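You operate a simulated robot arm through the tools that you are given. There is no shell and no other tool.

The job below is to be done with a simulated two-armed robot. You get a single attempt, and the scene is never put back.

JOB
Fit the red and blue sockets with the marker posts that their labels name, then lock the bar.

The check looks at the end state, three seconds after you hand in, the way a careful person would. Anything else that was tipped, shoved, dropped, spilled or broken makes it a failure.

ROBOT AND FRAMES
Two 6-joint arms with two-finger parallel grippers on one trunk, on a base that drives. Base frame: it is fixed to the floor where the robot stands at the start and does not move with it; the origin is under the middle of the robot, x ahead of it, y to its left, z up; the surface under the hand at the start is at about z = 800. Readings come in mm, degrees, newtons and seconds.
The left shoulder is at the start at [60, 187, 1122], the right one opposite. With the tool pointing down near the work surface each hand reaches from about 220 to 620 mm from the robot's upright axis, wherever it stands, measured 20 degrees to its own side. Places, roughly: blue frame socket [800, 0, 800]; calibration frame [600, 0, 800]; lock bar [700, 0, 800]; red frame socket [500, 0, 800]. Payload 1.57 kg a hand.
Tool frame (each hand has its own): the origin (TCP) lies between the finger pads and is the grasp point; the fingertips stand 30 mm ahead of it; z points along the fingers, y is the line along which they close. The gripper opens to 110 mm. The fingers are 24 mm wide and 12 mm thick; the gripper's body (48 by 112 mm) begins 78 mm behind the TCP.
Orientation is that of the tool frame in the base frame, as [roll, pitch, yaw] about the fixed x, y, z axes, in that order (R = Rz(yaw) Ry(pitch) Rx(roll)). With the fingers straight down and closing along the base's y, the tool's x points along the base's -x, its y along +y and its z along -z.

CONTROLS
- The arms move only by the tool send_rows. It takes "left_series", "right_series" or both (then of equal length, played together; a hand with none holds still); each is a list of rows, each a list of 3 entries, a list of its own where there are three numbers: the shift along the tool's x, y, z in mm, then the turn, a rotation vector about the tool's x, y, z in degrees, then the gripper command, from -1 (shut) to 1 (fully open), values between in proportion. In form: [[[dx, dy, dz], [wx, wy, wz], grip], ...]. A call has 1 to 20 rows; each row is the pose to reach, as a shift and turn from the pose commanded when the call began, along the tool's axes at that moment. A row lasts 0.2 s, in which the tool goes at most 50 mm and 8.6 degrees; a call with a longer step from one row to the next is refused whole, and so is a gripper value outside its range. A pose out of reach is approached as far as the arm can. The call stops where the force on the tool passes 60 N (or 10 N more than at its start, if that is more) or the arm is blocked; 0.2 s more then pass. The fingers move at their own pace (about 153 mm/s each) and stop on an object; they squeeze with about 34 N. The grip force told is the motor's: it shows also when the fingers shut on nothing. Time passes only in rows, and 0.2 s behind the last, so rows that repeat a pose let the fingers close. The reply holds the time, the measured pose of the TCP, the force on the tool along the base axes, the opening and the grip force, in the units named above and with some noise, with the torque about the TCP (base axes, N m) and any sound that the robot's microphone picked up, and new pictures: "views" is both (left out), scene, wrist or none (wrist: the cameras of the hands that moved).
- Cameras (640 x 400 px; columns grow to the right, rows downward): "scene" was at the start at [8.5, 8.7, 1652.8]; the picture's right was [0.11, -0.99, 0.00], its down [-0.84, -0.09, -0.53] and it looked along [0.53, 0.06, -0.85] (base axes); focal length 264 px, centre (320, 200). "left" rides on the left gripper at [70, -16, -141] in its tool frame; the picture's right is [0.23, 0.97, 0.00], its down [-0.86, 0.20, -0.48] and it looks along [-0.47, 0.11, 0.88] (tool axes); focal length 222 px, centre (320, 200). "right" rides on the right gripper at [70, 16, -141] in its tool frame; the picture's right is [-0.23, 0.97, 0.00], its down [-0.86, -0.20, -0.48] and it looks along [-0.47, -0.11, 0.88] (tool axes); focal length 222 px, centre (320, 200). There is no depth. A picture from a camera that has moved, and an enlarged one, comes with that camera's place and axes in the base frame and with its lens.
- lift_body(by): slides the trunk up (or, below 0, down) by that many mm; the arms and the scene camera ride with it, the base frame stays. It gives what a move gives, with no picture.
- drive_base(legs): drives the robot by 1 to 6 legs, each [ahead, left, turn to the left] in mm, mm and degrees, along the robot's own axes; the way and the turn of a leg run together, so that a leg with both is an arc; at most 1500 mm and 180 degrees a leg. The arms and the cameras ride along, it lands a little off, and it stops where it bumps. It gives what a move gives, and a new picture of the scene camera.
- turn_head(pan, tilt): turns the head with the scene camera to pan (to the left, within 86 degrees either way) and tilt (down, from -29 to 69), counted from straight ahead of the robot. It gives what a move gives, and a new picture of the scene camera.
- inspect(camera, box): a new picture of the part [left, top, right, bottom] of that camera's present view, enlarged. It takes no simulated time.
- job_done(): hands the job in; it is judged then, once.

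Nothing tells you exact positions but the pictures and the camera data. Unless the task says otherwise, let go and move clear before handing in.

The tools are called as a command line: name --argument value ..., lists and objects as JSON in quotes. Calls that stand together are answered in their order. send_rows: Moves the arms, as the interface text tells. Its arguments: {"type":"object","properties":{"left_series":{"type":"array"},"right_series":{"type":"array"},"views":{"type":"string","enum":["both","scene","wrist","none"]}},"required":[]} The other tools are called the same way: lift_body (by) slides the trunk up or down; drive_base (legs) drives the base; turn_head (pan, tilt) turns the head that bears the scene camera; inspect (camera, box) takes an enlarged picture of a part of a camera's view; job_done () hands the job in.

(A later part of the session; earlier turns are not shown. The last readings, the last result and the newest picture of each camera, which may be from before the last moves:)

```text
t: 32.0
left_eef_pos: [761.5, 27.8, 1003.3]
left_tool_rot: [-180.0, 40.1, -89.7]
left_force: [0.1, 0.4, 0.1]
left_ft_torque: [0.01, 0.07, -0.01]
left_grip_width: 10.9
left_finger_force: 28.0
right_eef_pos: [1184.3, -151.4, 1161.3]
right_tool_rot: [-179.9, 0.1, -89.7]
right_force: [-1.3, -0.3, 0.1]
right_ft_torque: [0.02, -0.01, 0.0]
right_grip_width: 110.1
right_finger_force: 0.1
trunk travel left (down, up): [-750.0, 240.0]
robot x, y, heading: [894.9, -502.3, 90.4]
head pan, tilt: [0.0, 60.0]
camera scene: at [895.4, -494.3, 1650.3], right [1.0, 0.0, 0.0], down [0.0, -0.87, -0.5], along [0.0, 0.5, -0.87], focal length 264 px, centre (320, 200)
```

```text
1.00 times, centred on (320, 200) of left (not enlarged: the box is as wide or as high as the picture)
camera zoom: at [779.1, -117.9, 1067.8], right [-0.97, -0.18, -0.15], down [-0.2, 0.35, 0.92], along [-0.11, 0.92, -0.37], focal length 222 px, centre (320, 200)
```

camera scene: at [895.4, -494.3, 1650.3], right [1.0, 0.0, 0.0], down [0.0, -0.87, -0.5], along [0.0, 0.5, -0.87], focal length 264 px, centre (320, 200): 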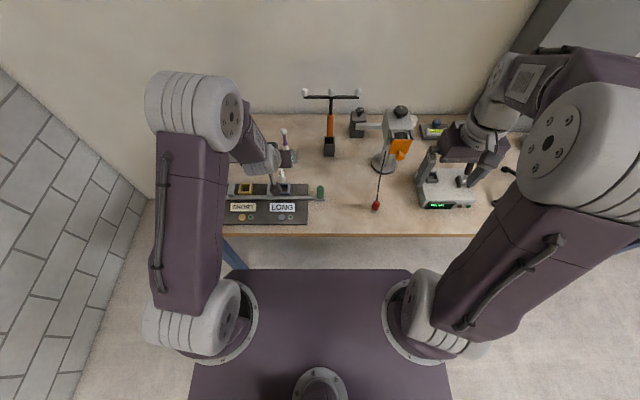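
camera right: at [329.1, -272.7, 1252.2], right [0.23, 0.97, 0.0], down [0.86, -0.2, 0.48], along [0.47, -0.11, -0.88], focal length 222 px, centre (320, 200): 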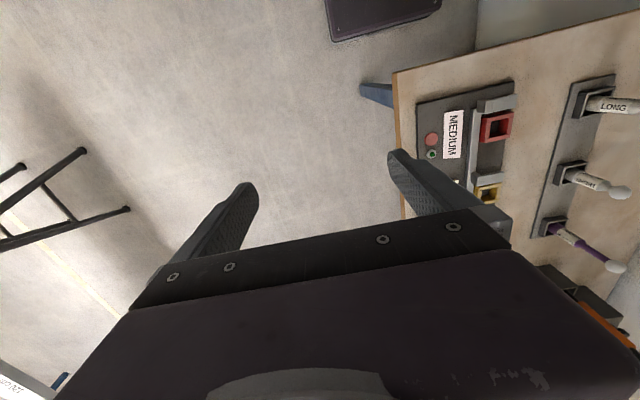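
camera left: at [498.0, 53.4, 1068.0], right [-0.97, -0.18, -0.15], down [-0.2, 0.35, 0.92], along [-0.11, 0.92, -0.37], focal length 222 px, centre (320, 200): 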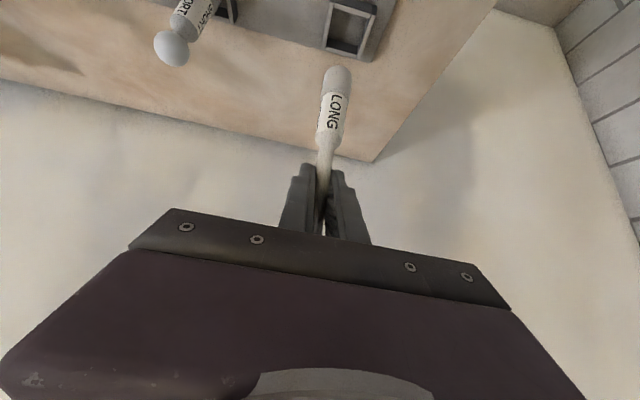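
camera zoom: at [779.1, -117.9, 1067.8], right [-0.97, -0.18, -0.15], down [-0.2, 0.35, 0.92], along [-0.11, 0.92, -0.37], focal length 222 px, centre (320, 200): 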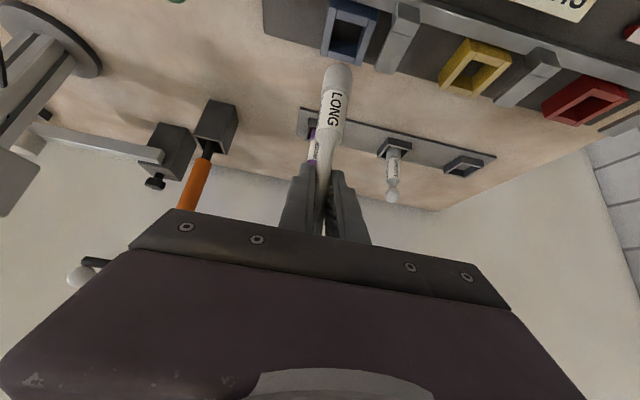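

inspect --camera "left" --box '[280, 0, 440, 120]'

inspect --camera "scene" --box '[210, 120, 340, 240]'

inspect --camera "right" --box '[0, 0, 640, 400]'

```text
3.33 times, centred on (360, 60) of left
camera zoom: at [779.1, -117.9, 1067.8], right [-0.97, -0.18, -0.15], down [-0.2, 0.35, 0.92], along [-0.11, 0.92, -0.37], focal length 740 px, centre (187, 667)
```

zoom: 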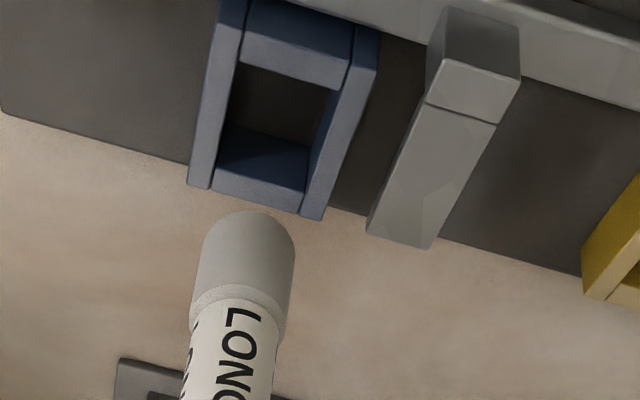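

```text
3.33 times, centred on (275, 180) of scene
camera zoom: at [895.4, -494.3, 1650.3], right [1.0, 0.0, 0.0], down [0.0, -0.87, -0.5], along [0.0, 0.5, -0.87], focal length 879 px, centre (470, 267)
```

zoom: 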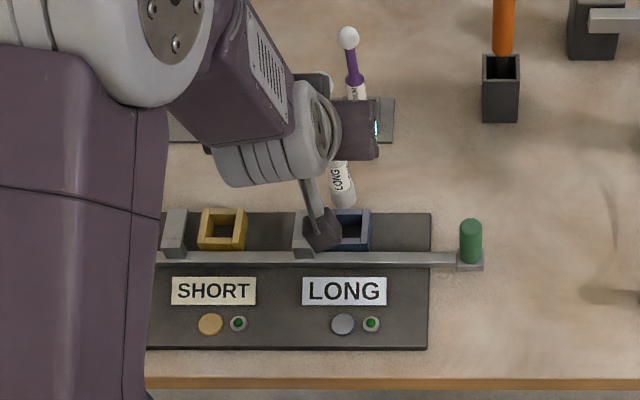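

```text
1.00 times, centred on (320, 200) of right (not enlarged: the box is as wide or as high as the picture)
camera zoom: at [1167.9, -220.0, 1302.4], right [-0.97, 0.22, 0.0], down [0.2, 0.86, 0.48], along [0.11, 0.47, -0.88], focal length 222 px, centre (320, 200)
```

zoom: 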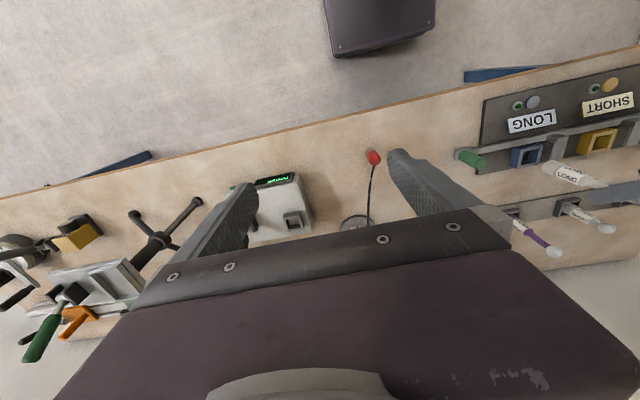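

The post tip is almost over the blue socket, which sits about 2–3 mm toward the robot and 2 mm left. I'll nudge that way, lower 30 mm and look again.

send_rows --left_series '[[[7, 0.6, 7.2], [0, 0, 0], -1], [[14, 1.2, 14.5], [0, 0, 0], -1], [[20.8, 1.75, 21.7], [0, 0, 0], -1], [[20.8, 1.75, 21.7], [0, 0, 0], -1]]' --views "none"

inspect --camera "left" --box '[280, 0, 440, 120]'

inspect --camera "scene" --box '[240, 150, 340, 220]'

inspect --camera "right" --box '[440, 80, 640, 220]'

```text
t: 33.0
left_eef_pos: [760.1, 24.9, 974.3]
left_tool_rot: [-180.0, 40.0, -89.7]
left_force: [0.6, -0.5, -1.3]
left_ft_torque: [0.01, -0.07, -0.01]
left_grip_width: 10.7
left_finger_force: 28.9
right_eef_pos: [1186.6, -152.3, 1161.6]
right_tool_rot: [180.0, 0.0, -89.6]
right_force: [-0.5, 0.6, 0.2]
right_ft_torque: [0.02, -0.02, -0.02]
right_grip_width: 110.0
right_finger_force: 0.0
trunk travel left (down, up): [-750.0, 240.0]
robot x, y, heading: [896.4, -502.9, 90.6]
head pan, tilt: [0.0, 60.0]
```

```text
3.33 times, centred on (360, 60) of left
camera zoom: at [777.4, -119.1, 1038.2], right [-0.97, -0.18, -0.15], down [-0.2, 0.35, 0.92], along [-0.11, 0.92, -0.37], focal length 740 px, centre (187, 667)
```

zoom: 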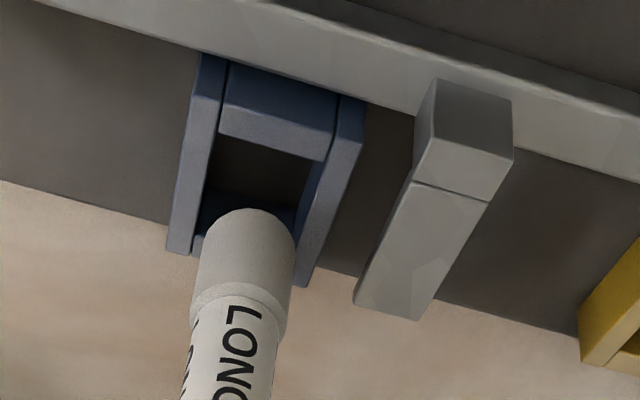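

```text
5.71 times, centred on (290, 185) of scene
camera zoom: at [896.6, -494.6, 1650.3], right [1.0, 0.0, 0.0], down [0.0, -0.87, -0.5], along [0.0, 0.5, -0.87], focal length 1506 px, centre (491, 286)
```

zoom: 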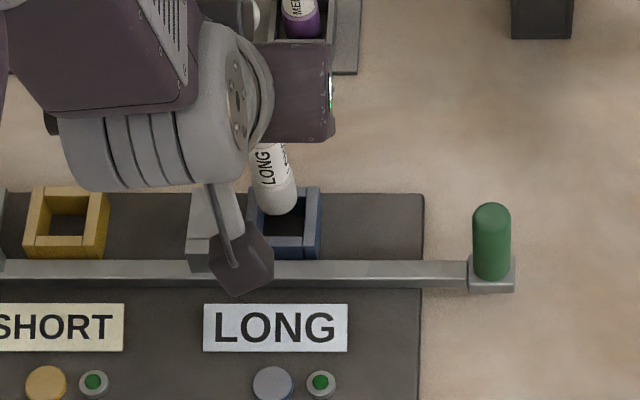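

```text
2.86 times, centred on (540, 150) of right
camera zoom: at [1168.8, -220.2, 1302.3], right [-0.97, 0.22, 0.0], down [0.2, 0.86, 0.48], along [0.11, 0.47, -0.88], focal length 635 px, centre (-309, 343)
```

zoom: 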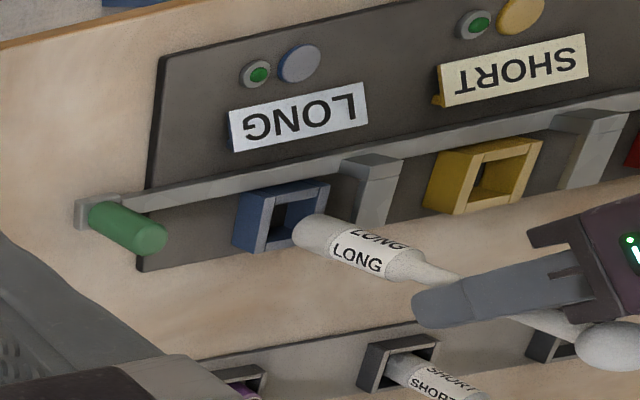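

In the close views the socket is about 1 mm off the post axis and the tip is about 9 mm above the rim. I'll correct that and lower 20 mm, watching the force.

send_rows --left_series '[[[1, -0.4, -0.8], [0, 0, 0], -1], [[4.2, -0.4, 3.0], [0, 0, 0], -1], [[7.4, -0.4, 6.9], [0, 0, 0], -1], [[10.7, -0.4, 10.7], [0, 0, 0], -1], [[13.9, -0.4, 14.5], [0, 0, 0], -1], [[13.9, -0.4, 14.5], [0, 0, 0], -1]]' --views "none"

inspect --camera "left" --box '[280, 0, 440, 120]'

inspect --camera "right" --box '[440, 80, 640, 220]'

```text
t: 34.4
left_eef_pos: [760.0, 23.3, 953.5]
left_tool_rot: [179.9, 40.0, -89.7]
left_force: [0.2, 0.0, -1.1]
left_ft_torque: [0.01, -0.06, 0.03]
left_grip_width: 10.5
left_finger_force: 28.7
right_eef_pos: [1185.3, -149.5, 1161.5]
right_tool_rot: [180.0, -0.1, -89.7]
right_force: [0.2, 0.3, -0.7]
right_ft_torque: [0.05, 0.0, -0.01]
right_grip_width: 109.8
right_finger_force: 0.0
trunk travel left (down, up): [-750.0, 240.0]
robot x, y, heading: [893.9, -505.2, 90.2]
head pan, tilt: [0.0, 60.0]
```

```text
3.33 times, centred on (360, 60) of left
camera zoom: at [778.4, -121.5, 1018.2], right [-0.97, -0.18, -0.15], down [-0.2, 0.35, 0.92], along [-0.11, 0.92, -0.37], focal length 740 px, centre (187, 667)
```

zoom: 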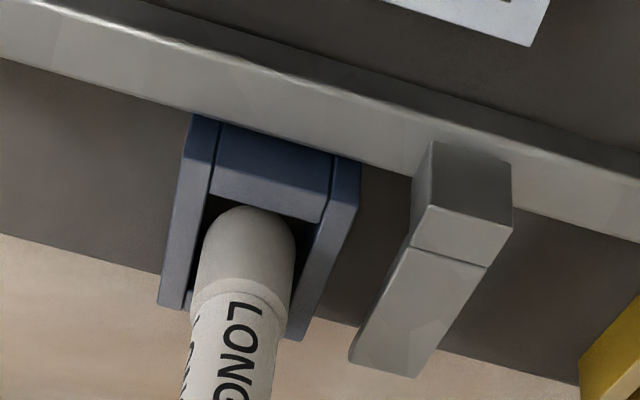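

```text
2.86 times, centred on (540, 150) of right
camera zoom: at [1169.3, -220.1, 1302.2], right [-0.97, 0.22, 0.0], down [0.2, 0.86, 0.48], along [0.11, 0.47, -0.88], focal length 635 px, centre (-309, 343)
```

zoom: 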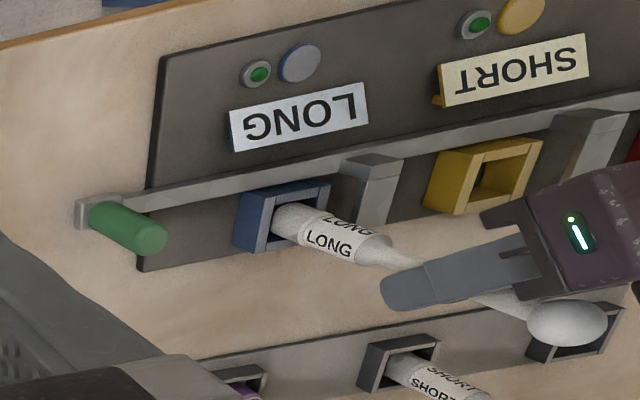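

The tip has entered the blue socket with no contact force. I'll shift 0.8 mm left and continue down in small steps.

send_rows --left_series '[[[0, 0.8, 0], [0, 0, 0], -1], [[3.2, 0.8, 3.8], [0, 0, 0], -1], [[6.4, 0.8, 7.7], [0, 0, 0], -1], [[9.6, 0.8, 11.5], [0, 0, 0], -1], [[9.6, 0.8, 11.5], [0, 0, 0], -1]]' --views "none"

inspect --camera "left" --box '[280, 0, 440, 120]'

inspect --camera "right" --box '[440, 80, 640, 220]'

```text
t: 35.6
left_eef_pos: [759.3, 23.8, 939.0]
left_tool_rot: [179.9, 39.8, -89.7]
left_force: [0.3, -0.2, -0.5]
left_ft_torque: [-0.01, 0.06, 0.02]
left_grip_width: 10.4
left_finger_force: 28.4
right_eef_pos: [1187.0, -151.2, 1161.7]
right_tool_rot: [-179.9, 0.0, -89.7]
right_force: [1.2, 0.6, 0.5]
right_ft_torque: [0.0, 0.01, -0.01]
right_grip_width: 110.3
right_finger_force: 0.0
trunk travel left (down, up): [-750.0, 240.0]
robot x, y, heading: [894.1, -499.2, 90.5]
head pan, tilt: [0.0, 60.0]
```

```text
3.33 times, centred on (360, 60) of left
camera zoom: at [778.4, -120.5, 1003.1], right [-0.97, -0.18, -0.15], down [-0.2, 0.35, 0.92], along [-0.11, 0.92, -0.37], focal length 740 px, centre (187, 667)
```

zoom: 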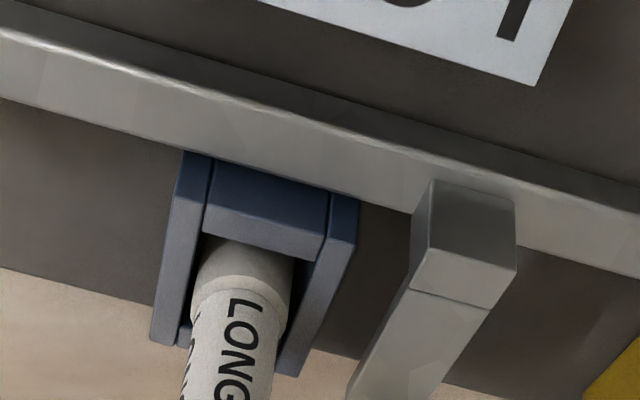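

```text
2.86 times, centred on (540, 150) of right
camera zoom: at [1169.2, -220.1, 1302.2], right [-0.97, 0.22, 0.0], down [0.2, 0.86, 0.48], along [0.11, 0.47, -0.88], focal length 635 px, centre (-309, 343)
```

zoom: 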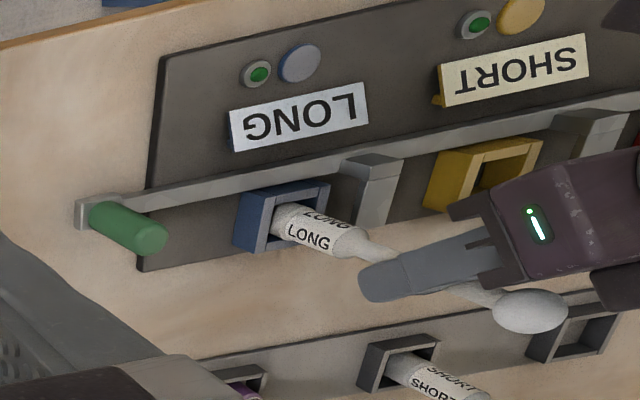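

send_rows --left_series '[[[1.9, 0.5, 2.3], [0, 0, 0], -1], [[3.8, 0.5, 4.6], [0, 0, 0], -1], [[5.8, 0.5, 6.9], [0, 0, 0], -1], [[5.8, 0.5, 6.9], [0, 0, 0], -1]]' --views "none"

inspect --camera "left" --box '[280, 0, 440, 120]'

inspect --camera "right" --box '[440, 80, 640, 220]'

```text
t: 36.6
left_eef_pos: [760.3, 23.5, 933.0]
left_tool_rot: [-180.0, 40.3, -89.8]
left_force: [1.0, 3.3, 25.8]
left_ft_torque: [0.39, -0.52, -0.06]
left_grip_width: 11.0
left_finger_force: 29.1
right_eef_pos: [1186.5, -154.0, 1161.9]
right_tool_rot: [-179.9, 0.0, -89.7]
right_force: [0.5, -0.9, -0.3]
right_ft_torque: [0.0, 0.02, -0.03]
right_grip_width: 109.9
right_finger_force: 0.1
trunk travel left (down, up): [-750.0, 240.0]
robot x, y, heading: [896.8, -501.9, 90.2]
head pan, tilt: [0.0, 60.0]
```

```text
3.33 times, centred on (360, 60) of left
camera zoom: at [778.1, -122.0, 995.5], right [-0.97, -0.18, -0.15], down [-0.2, 0.34, 0.92], along [-0.11, 0.92, -0.37], focal length 740 px, centre (187, 667)
```

zoom: 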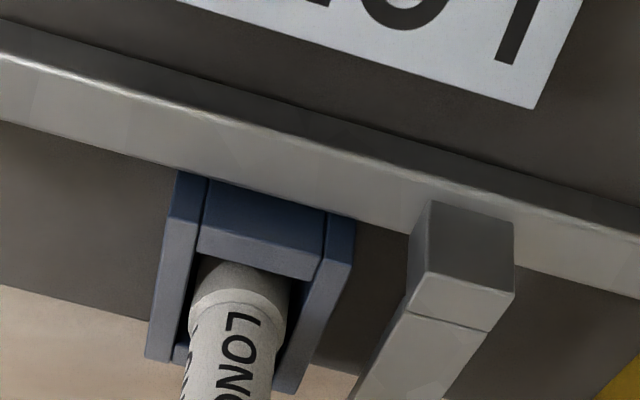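

```text
2.86 times, centred on (540, 150) of right
camera zoom: at [1170.0, -222.8, 1302.8], right [-0.97, 0.22, 0.0], down [0.2, 0.85, 0.48], along [0.11, 0.47, -0.88], focal length 635 px, centre (-309, 343)
```

zoom: 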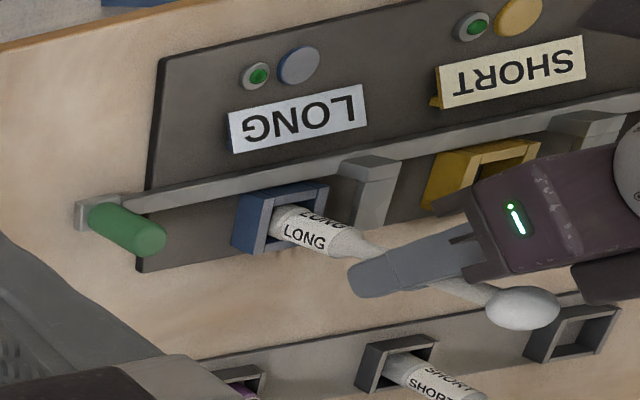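

I feel 26 N of upward contact, so LONG is seated on the socket floor. I'll relax the push, open, and back straight off.

send_rows --left_series '[[[-1.9, 0, -2.3], [0, 0, 0], -1], [[-1.9, 0, -2.3], [0, 0, 0], -0.5], [[-1.9, 0, -2.3], [0, 0, 0], 0], [[-1.9, 0, -2.3], [0, 0, 0], 0.2], [[-1.9, 0, -2.3], [0, 0, 0], 0.2]]' --views "wrist"

inspect --camera "right" --box '[440, 80, 640, 220]'

```text
t: 37.8
left_eef_pos: [759.9, 23.3, 931.8]
left_tool_rot: [-180.0, 40.0, -89.8]
left_force: [-0.1, 0.3, 0.3]
left_ft_torque: [0.01, 0.01, 0.03]
left_grip_width: 66.0
left_finger_force: 0.0
right_eef_pos: [1186.8, -152.0, 1161.9]
right_tool_rot: [-180.0, 0.1, -89.7]
right_force: [-1.2, -0.1, -0.2]
right_ft_torque: [-0.02, 0.01, 0.03]
right_grip_width: 110.3
right_finger_force: 0.0
trunk travel left (down, up): [-750.0, 240.0]
robot x, y, heading: [899.2, -504.9, 90.5]
head pan, tilt: [0.0, 60.0]
camera left: at [777.6, -121.7, 996.7], right [-0.97, -0.18, -0.15], down [-0.2, 0.35, 0.92], along [-0.11, 0.92, -0.37], focal length 222 px, centre (320, 200)
```

left: 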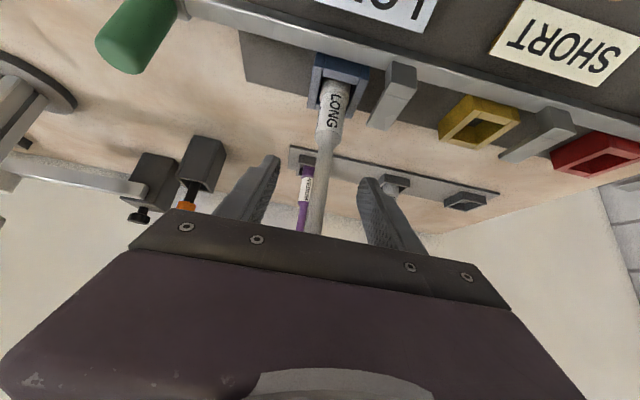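

```text
2.86 times, centred on (540, 150) of right
camera zoom: at [1169.3, -220.4, 1302.2], right [-0.97, 0.22, 0.0], down [0.2, 0.86, 0.48], along [0.11, 0.47, -0.88], focal length 635 px, centre (-309, 343)
```

zoom: 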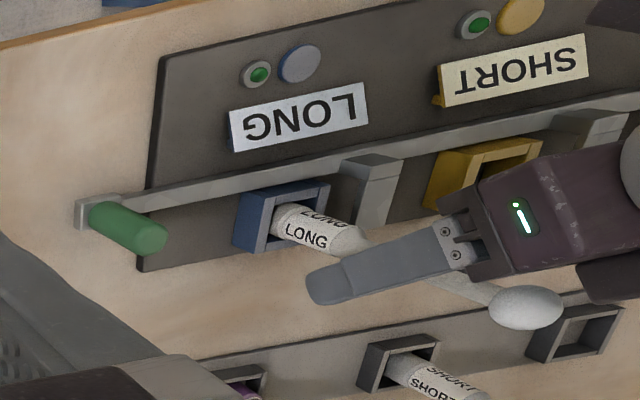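

LONG stands on its own in the blue socket. I'll back the hand off, then raise the trunk to clear it.

send_rows --left_series '[[[20, 0, -16.8], [0, 0, 0], 0.2], [[45, 0, -37.8], [0, 0, 0], 0.2], [[70, 0, -58.8], [0, 0, 0], 0.2], [[92, 0, -77], [0, 0, 0], 0.2], [[92, 0, -77], [0, 0, 0], 0.2]]' --views "wrist"

inspect --camera "scene" --box '[200, 120, 340, 240]'

```text
t: 39.0
left_eef_pos: [762.3, -88.1, 936.3]
left_tool_rot: [179.9, 39.6, -89.7]
left_force: [0.1, 0.2, 0.0]
left_ft_torque: [0.01, 0.02, -0.01]
left_grip_width: 66.0
left_finger_force: 0.1
left hand out of reach, approached as far as the arm can: row 4, 5
right_eef_pos: [1186.2, -150.6, 1161.8]
right_tool_rot: [180.0, -0.1, -89.8]
right_force: [0.1, -0.4, -0.2]
right_ft_torque: [-0.01, 0.0, -0.03]
right_grip_width: 110.0
right_finger_force: 0.0
trunk travel left (down, up): [-750.0, 240.0]
robot x, y, heading: [897.3, -502.0, 90.3]
head pan, tilt: [0.0, 60.0]
camera left: at [780.6, -232.3, 1001.6], right [-0.97, -0.18, -0.14], down [-0.2, 0.35, 0.91], along [-0.11, 0.92, -0.38], focal length 222 px, centre (320, 200)
```

left: 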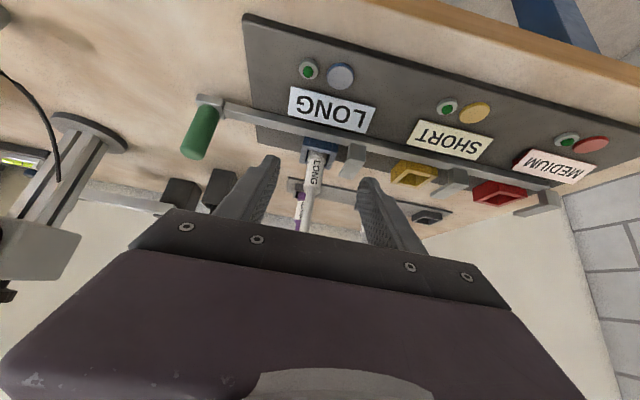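

```text
3.33 times, centred on (270, 180) of scene
camera zoom: at [897.2, -494.4, 1650.3], right [1.0, 0.0, 0.0], down [0.0, -0.87, -0.5], along [0.0, 0.5, -0.87], focal length 879 px, centre (487, 267)
```

zoom: 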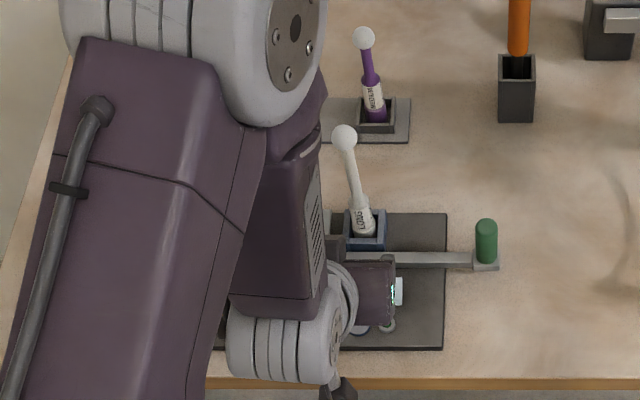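

LONG stands upright in blue. Next I raise the trunk by 170 and yaw the left hand 40° to the right, so MEDIUM can be approached diagonally without its camera crossing LONG.

lift_body --by 170

send_rows --left_series '[[[0, 0, 0], [5.14, 0, 6.13], 0.6], [[0, 0, 0], [10.28, 0, 12.26], 1], [[0, 0, 0], [15.4, 0, 18.4], 1], [[0, 0, 0], [20.6, 0, 24.5], 1], [[0, 0, 0], [25.7, 0, 30.6], 1], [[0, 0, 0], [25.7, 0, 30.6], 1]]' --views "scene"

```text
t: 40.9
left_eef_pos: [762.2, -86.5, 1106.2]
left_tool_rot: [179.9, 39.5, -89.7]
left_force: [-0.7, 0.4, 0.5]
left_ft_torque: [-0.01, 0.0, 0.01]
left_grip_width: 65.9
left_finger_force: 0.0
right_eef_pos: [1186.3, -151.0, 1331.4]
right_tool_rot: [-180.0, -0.2, -89.6]
right_force: [-0.4, -0.2, -0.5]
right_ft_torque: [-0.02, -0.01, -0.03]
right_grip_width: 110.0
right_finger_force: 0.1
trunk travel left (down, up): [-920.0, 70.0]
robot x, y, heading: [895.6, -500.4, 90.5]
head pan, tilt: [0.0, 60.0]
```

```text
t: 42.3
left_eef_pos: [763.2, -88.2, 1106.2]
left_tool_rot: [-179.8, 39.7, -129.5]
left_force: [-0.6, -0.1, 0.5]
left_ft_torque: [-0.01, 0.03, -0.03]
left_grip_width: 110.2
left_finger_force: 0.0
right_eef_pos: [1187.3, -151.3, 1331.0]
right_tool_rot: [180.0, -0.1, -89.7]
right_force: [-0.4, -0.4, 0.1]
right_ft_torque: [-0.01, -0.01, 0.02]
right_grip_width: 109.8
right_finger_force: 0.1
trunk travel left (down, up): [-920.0, 70.0]
robot x, y, heading: [896.7, -506.5, 90.3]
head pan, tilt: [0.0, 60.0]
camera scene: at [897.6, -494.6, 1820.3], right [1.0, 0.0, 0.0], down [0.0, -0.87, -0.5], along [0.0, 0.5, -0.87], focal length 264 px, centre (320, 200)
```

scene: 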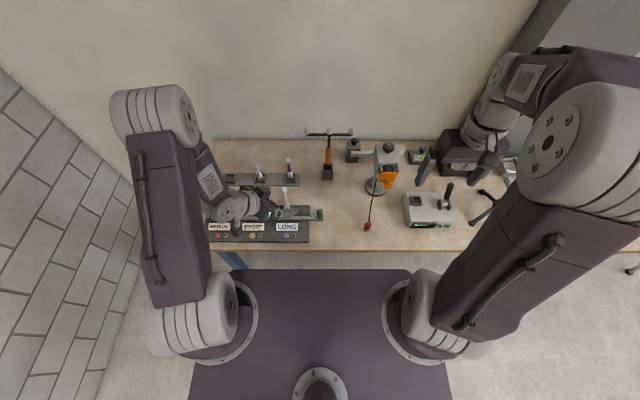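

drive_base --legs '[[160, 0, 0]]'

inspect --camera "left" --box '[0, 0, 640, 400]'

```text
t: 43.7
left_eef_pos: [762.4, 67.5, 1107.9]
left_tool_rot: [-179.9, 39.8, -129.6]
left_force: [-0.1, 0.2, 0.1]
left_ft_torque: [0.01, 0.02, 0.03]
left_grip_width: 109.9
left_finger_force: 0.0
right_eef_pos: [1186.2, 5.0, 1331.6]
right_tool_rot: [-179.9, 0.1, -89.7]
right_force: [0.4, -0.6, -0.7]
right_ft_torque: [0.06, 0.0, 0.03]
right_grip_width: 109.9
right_finger_force: 0.1
trunk travel left (down, up): [-920.0, 70.0]
robot x, y, heading: [898.6, -340.6, 90.3]
head pan, tilt: [0.0, 60.0]
camera scene: at [896.6, -340.0, 1820.3], right [1.0, 0.0, 0.0], down [0.0, -0.86, -0.5], along [0.0, 0.5, -0.86], focal length 264 px, centre (320, 200)
```

scene: 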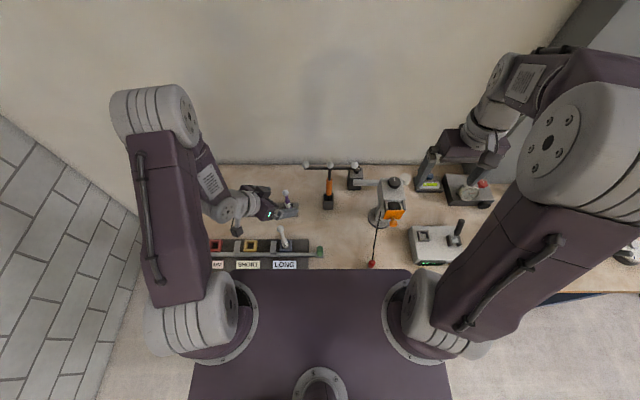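

```text
1.00 times, centred on (320, 200) of left (not enlarged: the box is as wide or as high as the picture)
camera zoom: at [683.9, -52.9, 1172.0], right [-0.86, 0.49, -0.15], down [0.07, 0.4, 0.91], along [0.5, 0.78, -0.38], focal length 222 px, centre (320, 200)
```

zoom: 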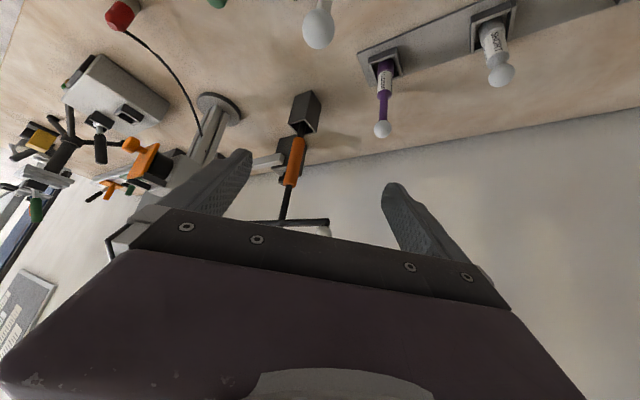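

MEDIUM stands at about (759.5,200). I'll shift to an approach point diagonally behind it while still high, then lower the trunk.

send_rows --left_series '[[[-3.7, 28, 3.1], [0, 0, 0], 0.4], [[-7.4, 57, 6.2], [0, 0, 0], 0.4], [[-11.1, 86, 9.3], [0, 0, 0], 0.4], [[-11.1, 86, 9.3], [0, 0, 0], 0.4]]' --views "none"

lift_body --by -120

inspect --camera "left" --box '[0, 0, 640, 400]'

inspect --camera "scene" --box '[180, 140, 340, 270]'

```text
t: 44.7
left_eef_pos: [705.6, 137.7, 1106.3]
left_tool_rot: [-179.7, 39.5, -129.4]
left_force: [0.6, 0.0, -0.7]
left_ft_torque: [0.01, -0.01, 0.01]
left_grip_width: 77.0
left_finger_force: 0.0
right_eef_pos: [1185.8, 9.0, 1331.7]
right_tool_rot: [180.0, 0.0, -89.8]
right_force: [-0.2, 0.1, -0.2]
right_ft_torque: [0.01, 0.0, -0.04]
right_grip_width: 109.9
right_finger_force: 0.0
trunk travel left (down, up): [-920.0, 70.0]
robot x, y, heading: [896.0, -339.7, 90.1]
head pan, tilt: [0.0, 60.0]
```

```text
t: 46.2
left_eef_pos: [706.1, 138.2, 985.6]
left_tool_rot: [-179.6, 39.7, -129.5]
left_force: [-0.4, -0.2, 0.5]
left_ft_torque: [0.01, 0.04, 0.0]
left_grip_width: 77.2
left_finger_force: 0.0
right_eef_pos: [1186.2, 7.6, 1211.5]
right_tool_rot: [180.0, -0.1, -89.8]
right_force: [-0.3, 0.4, -0.3]
right_ft_torque: [-0.02, 0.0, -0.03]
right_grip_width: 109.9
right_finger_force: 0.2
trunk travel left (down, up): [-800.0, 190.0]
robot x, y, heading: [895.7, -343.4, 90.2]
head pan, tilt: [0.0, 60.0]
```

```text
1.00 times, centred on (320, 200) of left (not enlarged: the box is as wide or as high as the picture)
camera zoom: at [627.4, 15.7, 1050.5], right [-0.86, 0.49, -0.15], down [0.07, 0.4, 0.91], along [0.5, 0.78, -0.38], focal length 222 px, centre (320, 200)
```

zoom: 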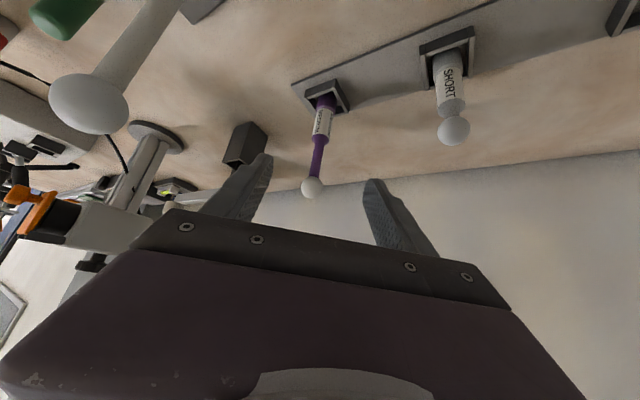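

```text
3.08 times, centred on (260, 205) of scene
camera zoom: at [896.4, -335.3, 1700.3], right [1.0, 0.0, 0.0], down [0.0, -0.87, -0.5], along [0.0, 0.5, -0.87], focal length 811 px, centre (505, 185)
```

zoom: 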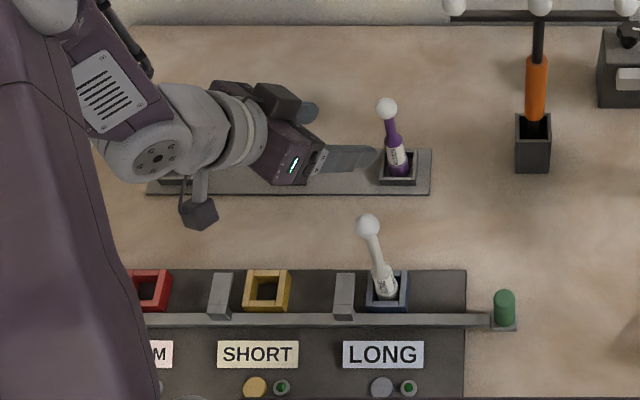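

inspect --camera "left" --box '[260, 60, 380, 220]'

inspect --camera "scene" --box '[250, 155, 310, 210]'

```text
2.50 times, centred on (320, 140) of left
camera zoom: at [627.4, 15.7, 1050.5], right [-0.86, 0.49, -0.15], down [0.07, 0.4, 0.91], along [0.5, 0.78, -0.38], focal length 555 px, centre (320, 350)
```

zoom: 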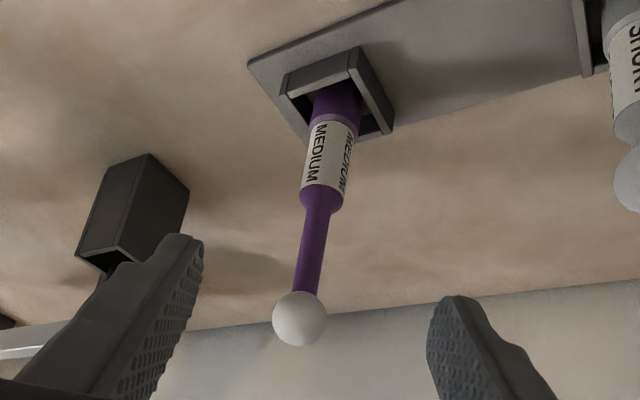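

```text
7.27 times, centred on (280, 182) of scene
camera zoom: at [896.4, -335.3, 1700.3], right [1.0, 0.0, 0.0], down [0.0, -0.87, -0.5], along [0.0, 0.5, -0.87], focal length 1917 px, centre (611, 327)
```

zoom: 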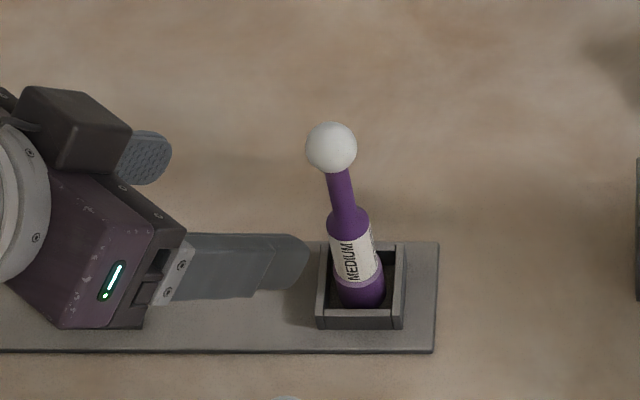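

MEDIUM is vertical and centred between the fingers, 85 mm ahead. I'll lower the rest of the way and advance.

lift_body --by -50

send_rows --left_series '[[[10, 0, 11], [0, 0, 0], 0.4], [[19, 0, 22.7], [0, 0, 0], 0.4], [[-5, 0, 43], [0, 0, 0], 0.4], [[-27, 0, 61], [0, 0, 0], 0.4], [[-45.3, 0, 76.7], [0, 0, 0], 0.4], [[-45.3, 0, 76.7], [0, 0, 0], 0.4]]' --views "wrist"

inspect --camera "scene" --box '[220, 140, 340, 240]'

inspect --camera "left" --box '[240, 20, 440, 240]'

```text
t: 47.1
left_eef_pos: [706.9, 136.0, 936.8]
left_tool_rot: [-179.6, 39.7, -129.5]
left_force: [0.1, -0.1, 0.1]
left_ft_torque: [0.02, -0.04, -0.01]
left_grip_width: 77.0
left_finger_force: 0.1
right_eef_pos: [1186.2, 8.2, 1161.3]
right_tool_rot: [180.0, 0.0, -89.8]
right_force: [0.5, -0.6, 0.2]
right_ft_torque: [0.03, 0.02, 0.01]
right_grip_width: 109.9
right_finger_force: 0.2
trunk travel left (down, up): [-750.0, 240.0]
robot x, y, heading: [897.5, -341.7, 90.1]
head pan, tilt: [0.0, 60.0]
```

```text
t: 48.5
left_eef_pos: [757.8, 199.7, 905.5]
left_tool_rot: [-179.8, 39.7, -129.5]
left_force: [-1.0, -0.6, 0.1]
left_ft_torque: [-0.01, -0.02, 0.05]
left_grip_width: 76.8
left_finger_force: 0.1
right_eef_pos: [1185.2, 8.3, 1162.0]
right_tool_rot: [-180.0, 0.1, -89.8]
right_force: [1.4, -0.3, -0.2]
right_ft_torque: [0.01, -0.01, -0.02]
right_grip_width: 110.2
right_finger_force: 0.0
trunk travel left (down, up): [-750.0, 240.0]
robot x, y, heading: [897.1, -340.5, 90.1]
head pan, tilt: [0.0, 60.0]
camera left: at [680.5, 79.1, 970.2], right [-0.86, 0.49, -0.15], down [0.07, 0.4, 0.91], along [0.5, 0.78, -0.38], focal length 222 px, centre (320, 200)
```

left: 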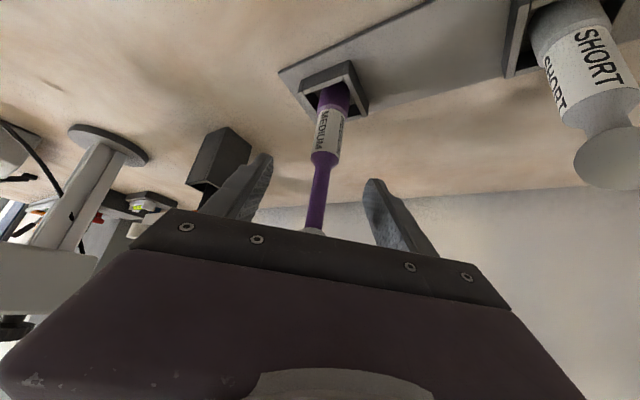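

```text
4.00 times, centred on (280, 190) of scene
camera zoom: at [896.4, -335.2, 1650.3], right [1.0, 0.0, 0.0], down [0.0, -0.87, -0.5], along [0.0, 0.5, -0.87], focal length 1054 px, centre (480, 240)
```

zoom: 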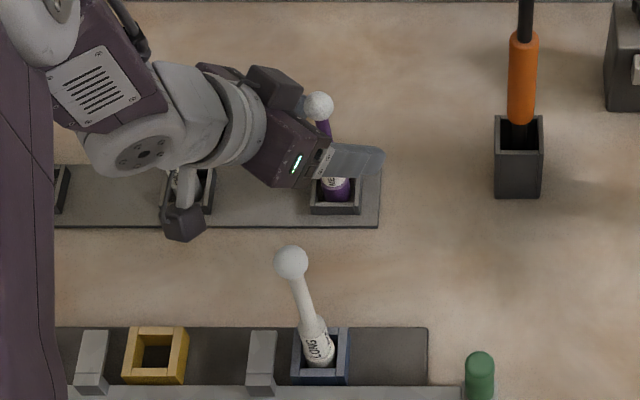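

```text
1.82 times, centred on (340, 130) of left
camera zoom: at [680.5, 79.1, 970.2], right [-0.86, 0.49, -0.15], down [0.07, 0.4, 0.91], along [0.5, 0.78, -0.38], focal length 404 px, centre (284, 327)
```

zoom: 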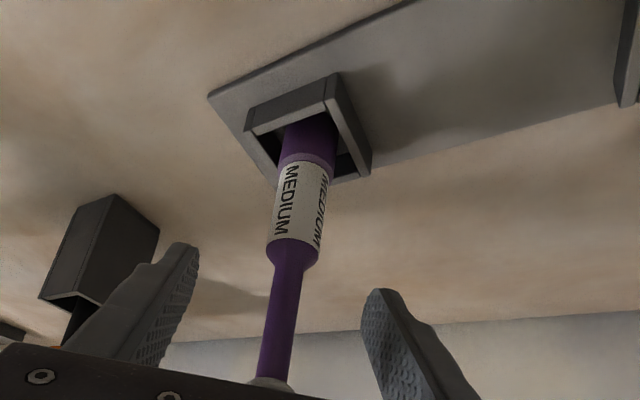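

The shaft is centred between the fingers, so I'm closing.

send_rows --left_series '[[[0, 0, 0], [0, 0, 0], -0.3], [[0, 0, 0], [0, 0, 0], -0.8], [[0, 0, 0], [0, 0, 0], -1], [[0, 0, 0], [0, 0, 0], -1], [[0, 0, 0], [0, 0, 0], -1]]' --views "wrist"

```text
t: 49.7
left_eef_pos: [761.0, 202.7, 906.2]
left_tool_rot: [-179.8, 40.0, -129.5]
left_force: [4.3, 4.0, 9.7]
left_ft_torque: [0.42, -0.46, -0.03]
left_grip_width: 11.9
left_finger_force: 28.9
right_eef_pos: [1186.2, 9.6, 1161.4]
right_tool_rot: [180.0, 0.0, -89.8]
right_force: [0.4, -0.2, -0.5]
right_ft_torque: [-0.03, -0.02, -0.02]
right_grip_width: 110.0
right_finger_force: 0.2
trunk travel left (down, up): [-750.0, 240.0]
robot x, y, heading: [893.5, -344.1, 90.3]
head pan, tilt: [0.0, 60.0]
camera left: at [681.9, 81.2, 970.8], right [-0.86, 0.49, -0.15], down [0.07, 0.4, 0.92], along [0.51, 0.78, -0.38], focal length 222 px, centre (320, 200)
```

left: 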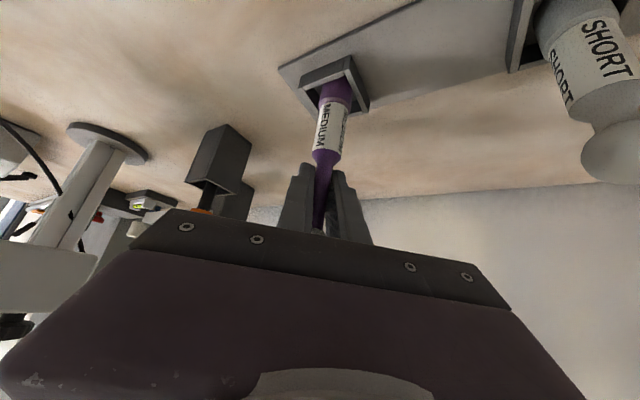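

send_rows --left_series '[[[-6.4, 0, -7.7], [0, 0, 0], -1], [[-19.3, 0, -23], [0, 0, 0], -1], [[-32, 0, -38.3], [0, 0, 0], -1], [[-45, 0, -53.6], [0, 0, 0], -1], [[-51.4, 0, -61.3], [0, 0, 0], -1], [[-51.4, 0, -61.3], [0, 0, 0], -1]]' --views "wrist"

inspect --camera "left" --box '[240, 20, 440, 240]'

inspect --camera "scene" --box '[220, 120, 340, 220]'

```text
t: 51.1
left_eef_pos: [759.9, 201.2, 985.6]
left_tool_rot: [-179.8, 39.6, -129.4]
left_force: [0.1, 0.8, -0.5]
left_ft_torque: [-0.01, -0.02, 0.0]
left_grip_width: 10.9
left_finger_force: 28.5
right_eef_pos: [1184.8, 9.1, 1161.5]
right_tool_rot: [-180.0, 0.0, -89.8]
right_force: [0.4, 0.6, -0.8]
right_ft_torque: [-0.03, -0.02, 0.0]
right_grip_width: 110.0
right_finger_force: 0.0
trunk travel left (down, up): [-750.0, 240.0]
robot x, y, heading: [898.6, -343.8, 90.1]
head pan, tilt: [0.0, 60.0]
camera left: at [681.0, 80.3, 1051.1], right [-0.86, 0.49, -0.15], down [0.07, 0.4, 0.91], along [0.5, 0.78, -0.38], focal length 222 px, centre (320, 200)
```

left: 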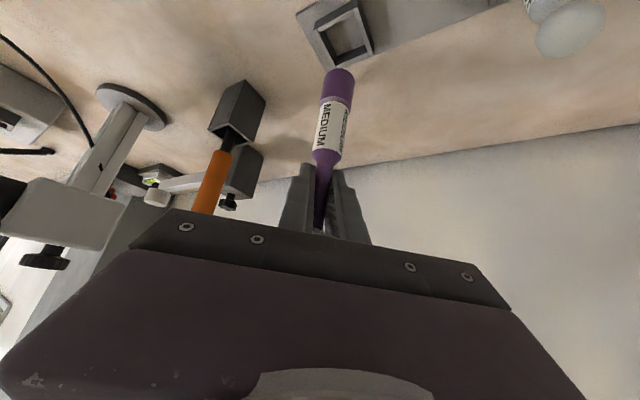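

```text
1.82 times, centred on (340, 130) of left
camera zoom: at [681.0, 80.3, 1051.1], right [-0.86, 0.49, -0.15], down [0.07, 0.4, 0.91], along [0.5, 0.78, -0.38], focal length 404 px, centre (284, 327)
```

zoom: 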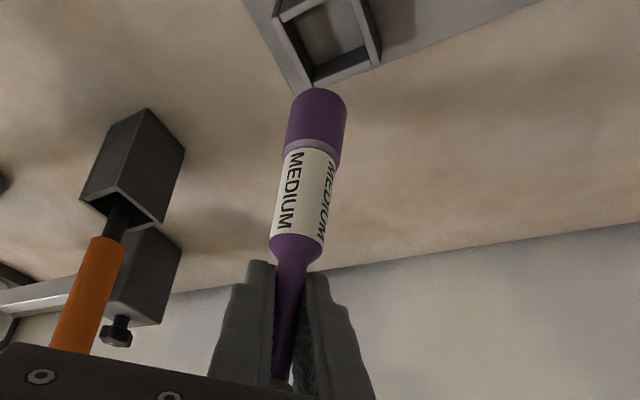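

```text
4.00 times, centred on (280, 170) of scene
camera zoom: at [896.5, -334.0, 1650.3], right [1.0, 0.0, 0.0], down [0.0, -0.87, -0.5], along [0.0, 0.5, -0.87], focal length 1054 px, centre (480, 320)
```

zoom: 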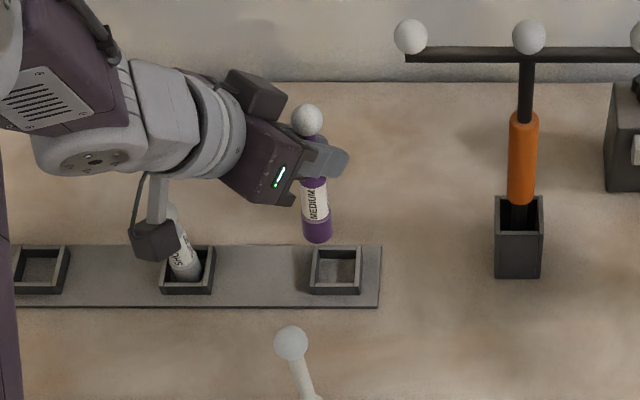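

MEDIUM is lifted but leans about 5° in the grip, with its bottom toward the hand. I'll rotate the tool 5° to make it vertical and re-check.

send_rows --left_series '[[[0, 0, 0], [0, -2.5, 0], -1], [[0, 0, 0], [0, -5, 0], -1], [[0, 0, 0], [0, -5, 0], -1]]' --views "none"

inspect --camera "scene" --box '[240, 130, 320, 190]'

inspect --camera "right" --box '[400, 60, 640, 260]'

```text
t: 51.9
left_eef_pos: [760.4, 202.3, 984.8]
left_tool_rot: [-179.7, 44.7, -129.5]
left_force: [-1.5, 0.2, 0.2]
left_ft_torque: [0.01, -0.01, 0.01]
left_grip_width: 10.8
left_finger_force: 27.9
right_eef_pos: [1186.0, 8.3, 1161.1]
right_tool_rot: [-180.0, 0.1, -89.8]
right_force: [-1.1, 0.3, -0.1]
right_ft_torque: [0.03, 0.01, -0.02]
right_grip_width: 109.9
right_finger_force: 0.0
trunk travel left (down, up): [-750.0, 240.0]
robot x, y, heading: [898.2, -343.4, 90.0]
head pan, tilt: [0.0, 60.0]
```

```text
6.67 times, centred on (280, 160) of scene
camera zoom: at [896.7, -335.0, 1650.3], right [1.0, 0.0, 0.0], down [0.0, -0.87, -0.5], along [0.0, 0.5, -0.87], focal length 1758 px, centre (587, 467)
```

zoom: 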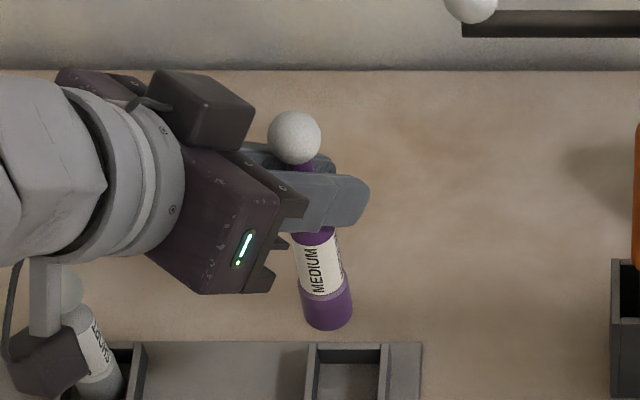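

```text
2.00 times, centred on (520, 160) of right
camera zoom: at [1168.8, -60.8, 1302.2], right [-0.97, 0.22, 0.0], down [0.2, 0.86, 0.48], along [0.11, 0.47, -0.88], focal length 444 px, centre (-80, 280)
```

zoom: 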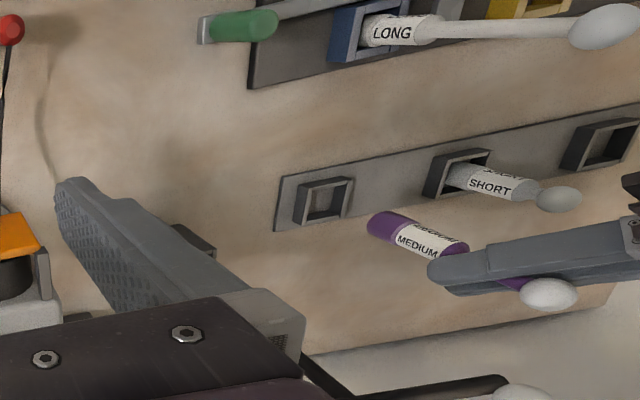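

MEDIUM is now vertical. To miss both LONG and SHORT I'll drive left 70, back 178, then left 212, which puts it over the red socket.

drive_base --legs '[[0, 70, 0], [-178, 0, 0], [0, 212, 0]]'

inspect --camera "left" --box '[260, 0, 440, 135]'

inspect --camera "scene" --box '[210, 130, 330, 230]'

inspect --camera "right" --box '[440, 40, 640, 220]'

```text
t: 55.3
left_eef_pos: [475.6, 23.2, 985.6]
left_tool_rot: [-179.8, 44.6, -129.7]
left_force: [0.4, -0.3, -1.1]
left_ft_torque: [-0.03, 0.01, -0.02]
left_grip_width: 10.6
left_finger_force: 28.7
right_eef_pos: [901.8, -169.0, 1161.5]
right_tool_rot: [180.0, -0.1, -89.8]
right_force: [0.4, 0.3, -0.2]
right_ft_torque: [0.03, 0.01, -0.01]
right_grip_width: 109.9
right_finger_force: 0.0
trunk travel left (down, up): [-750.0, 240.0]
robot x, y, heading: [611.9, -518.7, 90.1]
head pan, tilt: [0.0, 60.0]
camera scene: at [613.4, -512.9, 1650.3], right [1.0, 0.0, 0.0], down [0.0, -0.87, -0.5], along [0.0, 0.5, -0.87], focal length 264 px, centre (320, 200)
```

scene: 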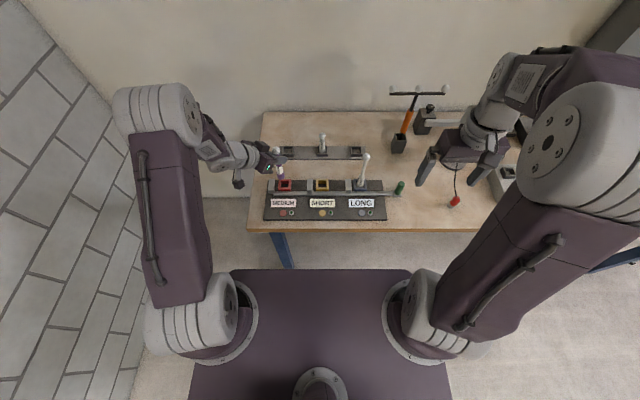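

```text
2.96 times, centred on (350, 68) of left
camera zoom: at [394.9, -101.4, 1037.9], right [-0.85, 0.5, -0.16], down [0.02, 0.34, 0.94], along [0.52, 0.8, -0.3], focal length 658 px, centre (231, 593)
```

zoom: 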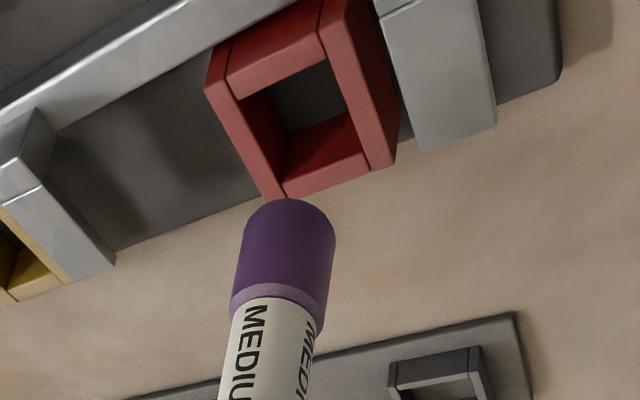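

```text
4.00 times, centred on (270, 180) of scene
camera zoom: at [613.4, -512.9, 1650.3], right [1.0, 0.0, 0.0], down [0.0, -0.87, -0.5], along [0.0, 0.5, -0.87], focal length 1054 px, centre (520, 280)
```

zoom: 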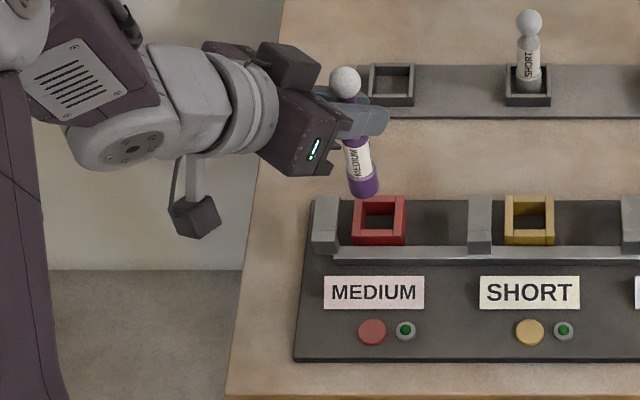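

```text
2.22 times, centred on (540, 130) of right
camera zoom: at [885.6, -239.0, 1301.9], right [-0.97, 0.22, 0.0], down [0.2, 0.86, 0.48], along [0.11, 0.47, -0.88], focal length 494 px, centre (-169, 356)
```

zoom: 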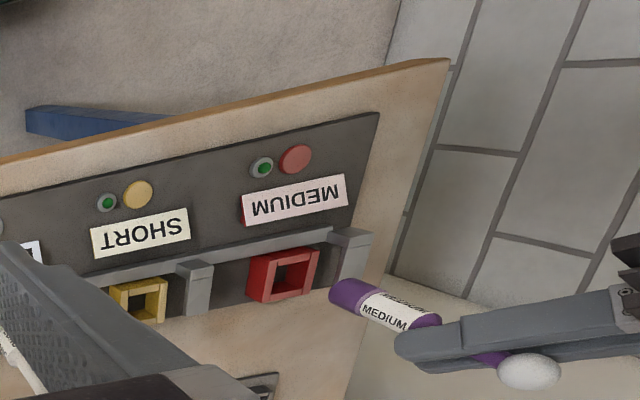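

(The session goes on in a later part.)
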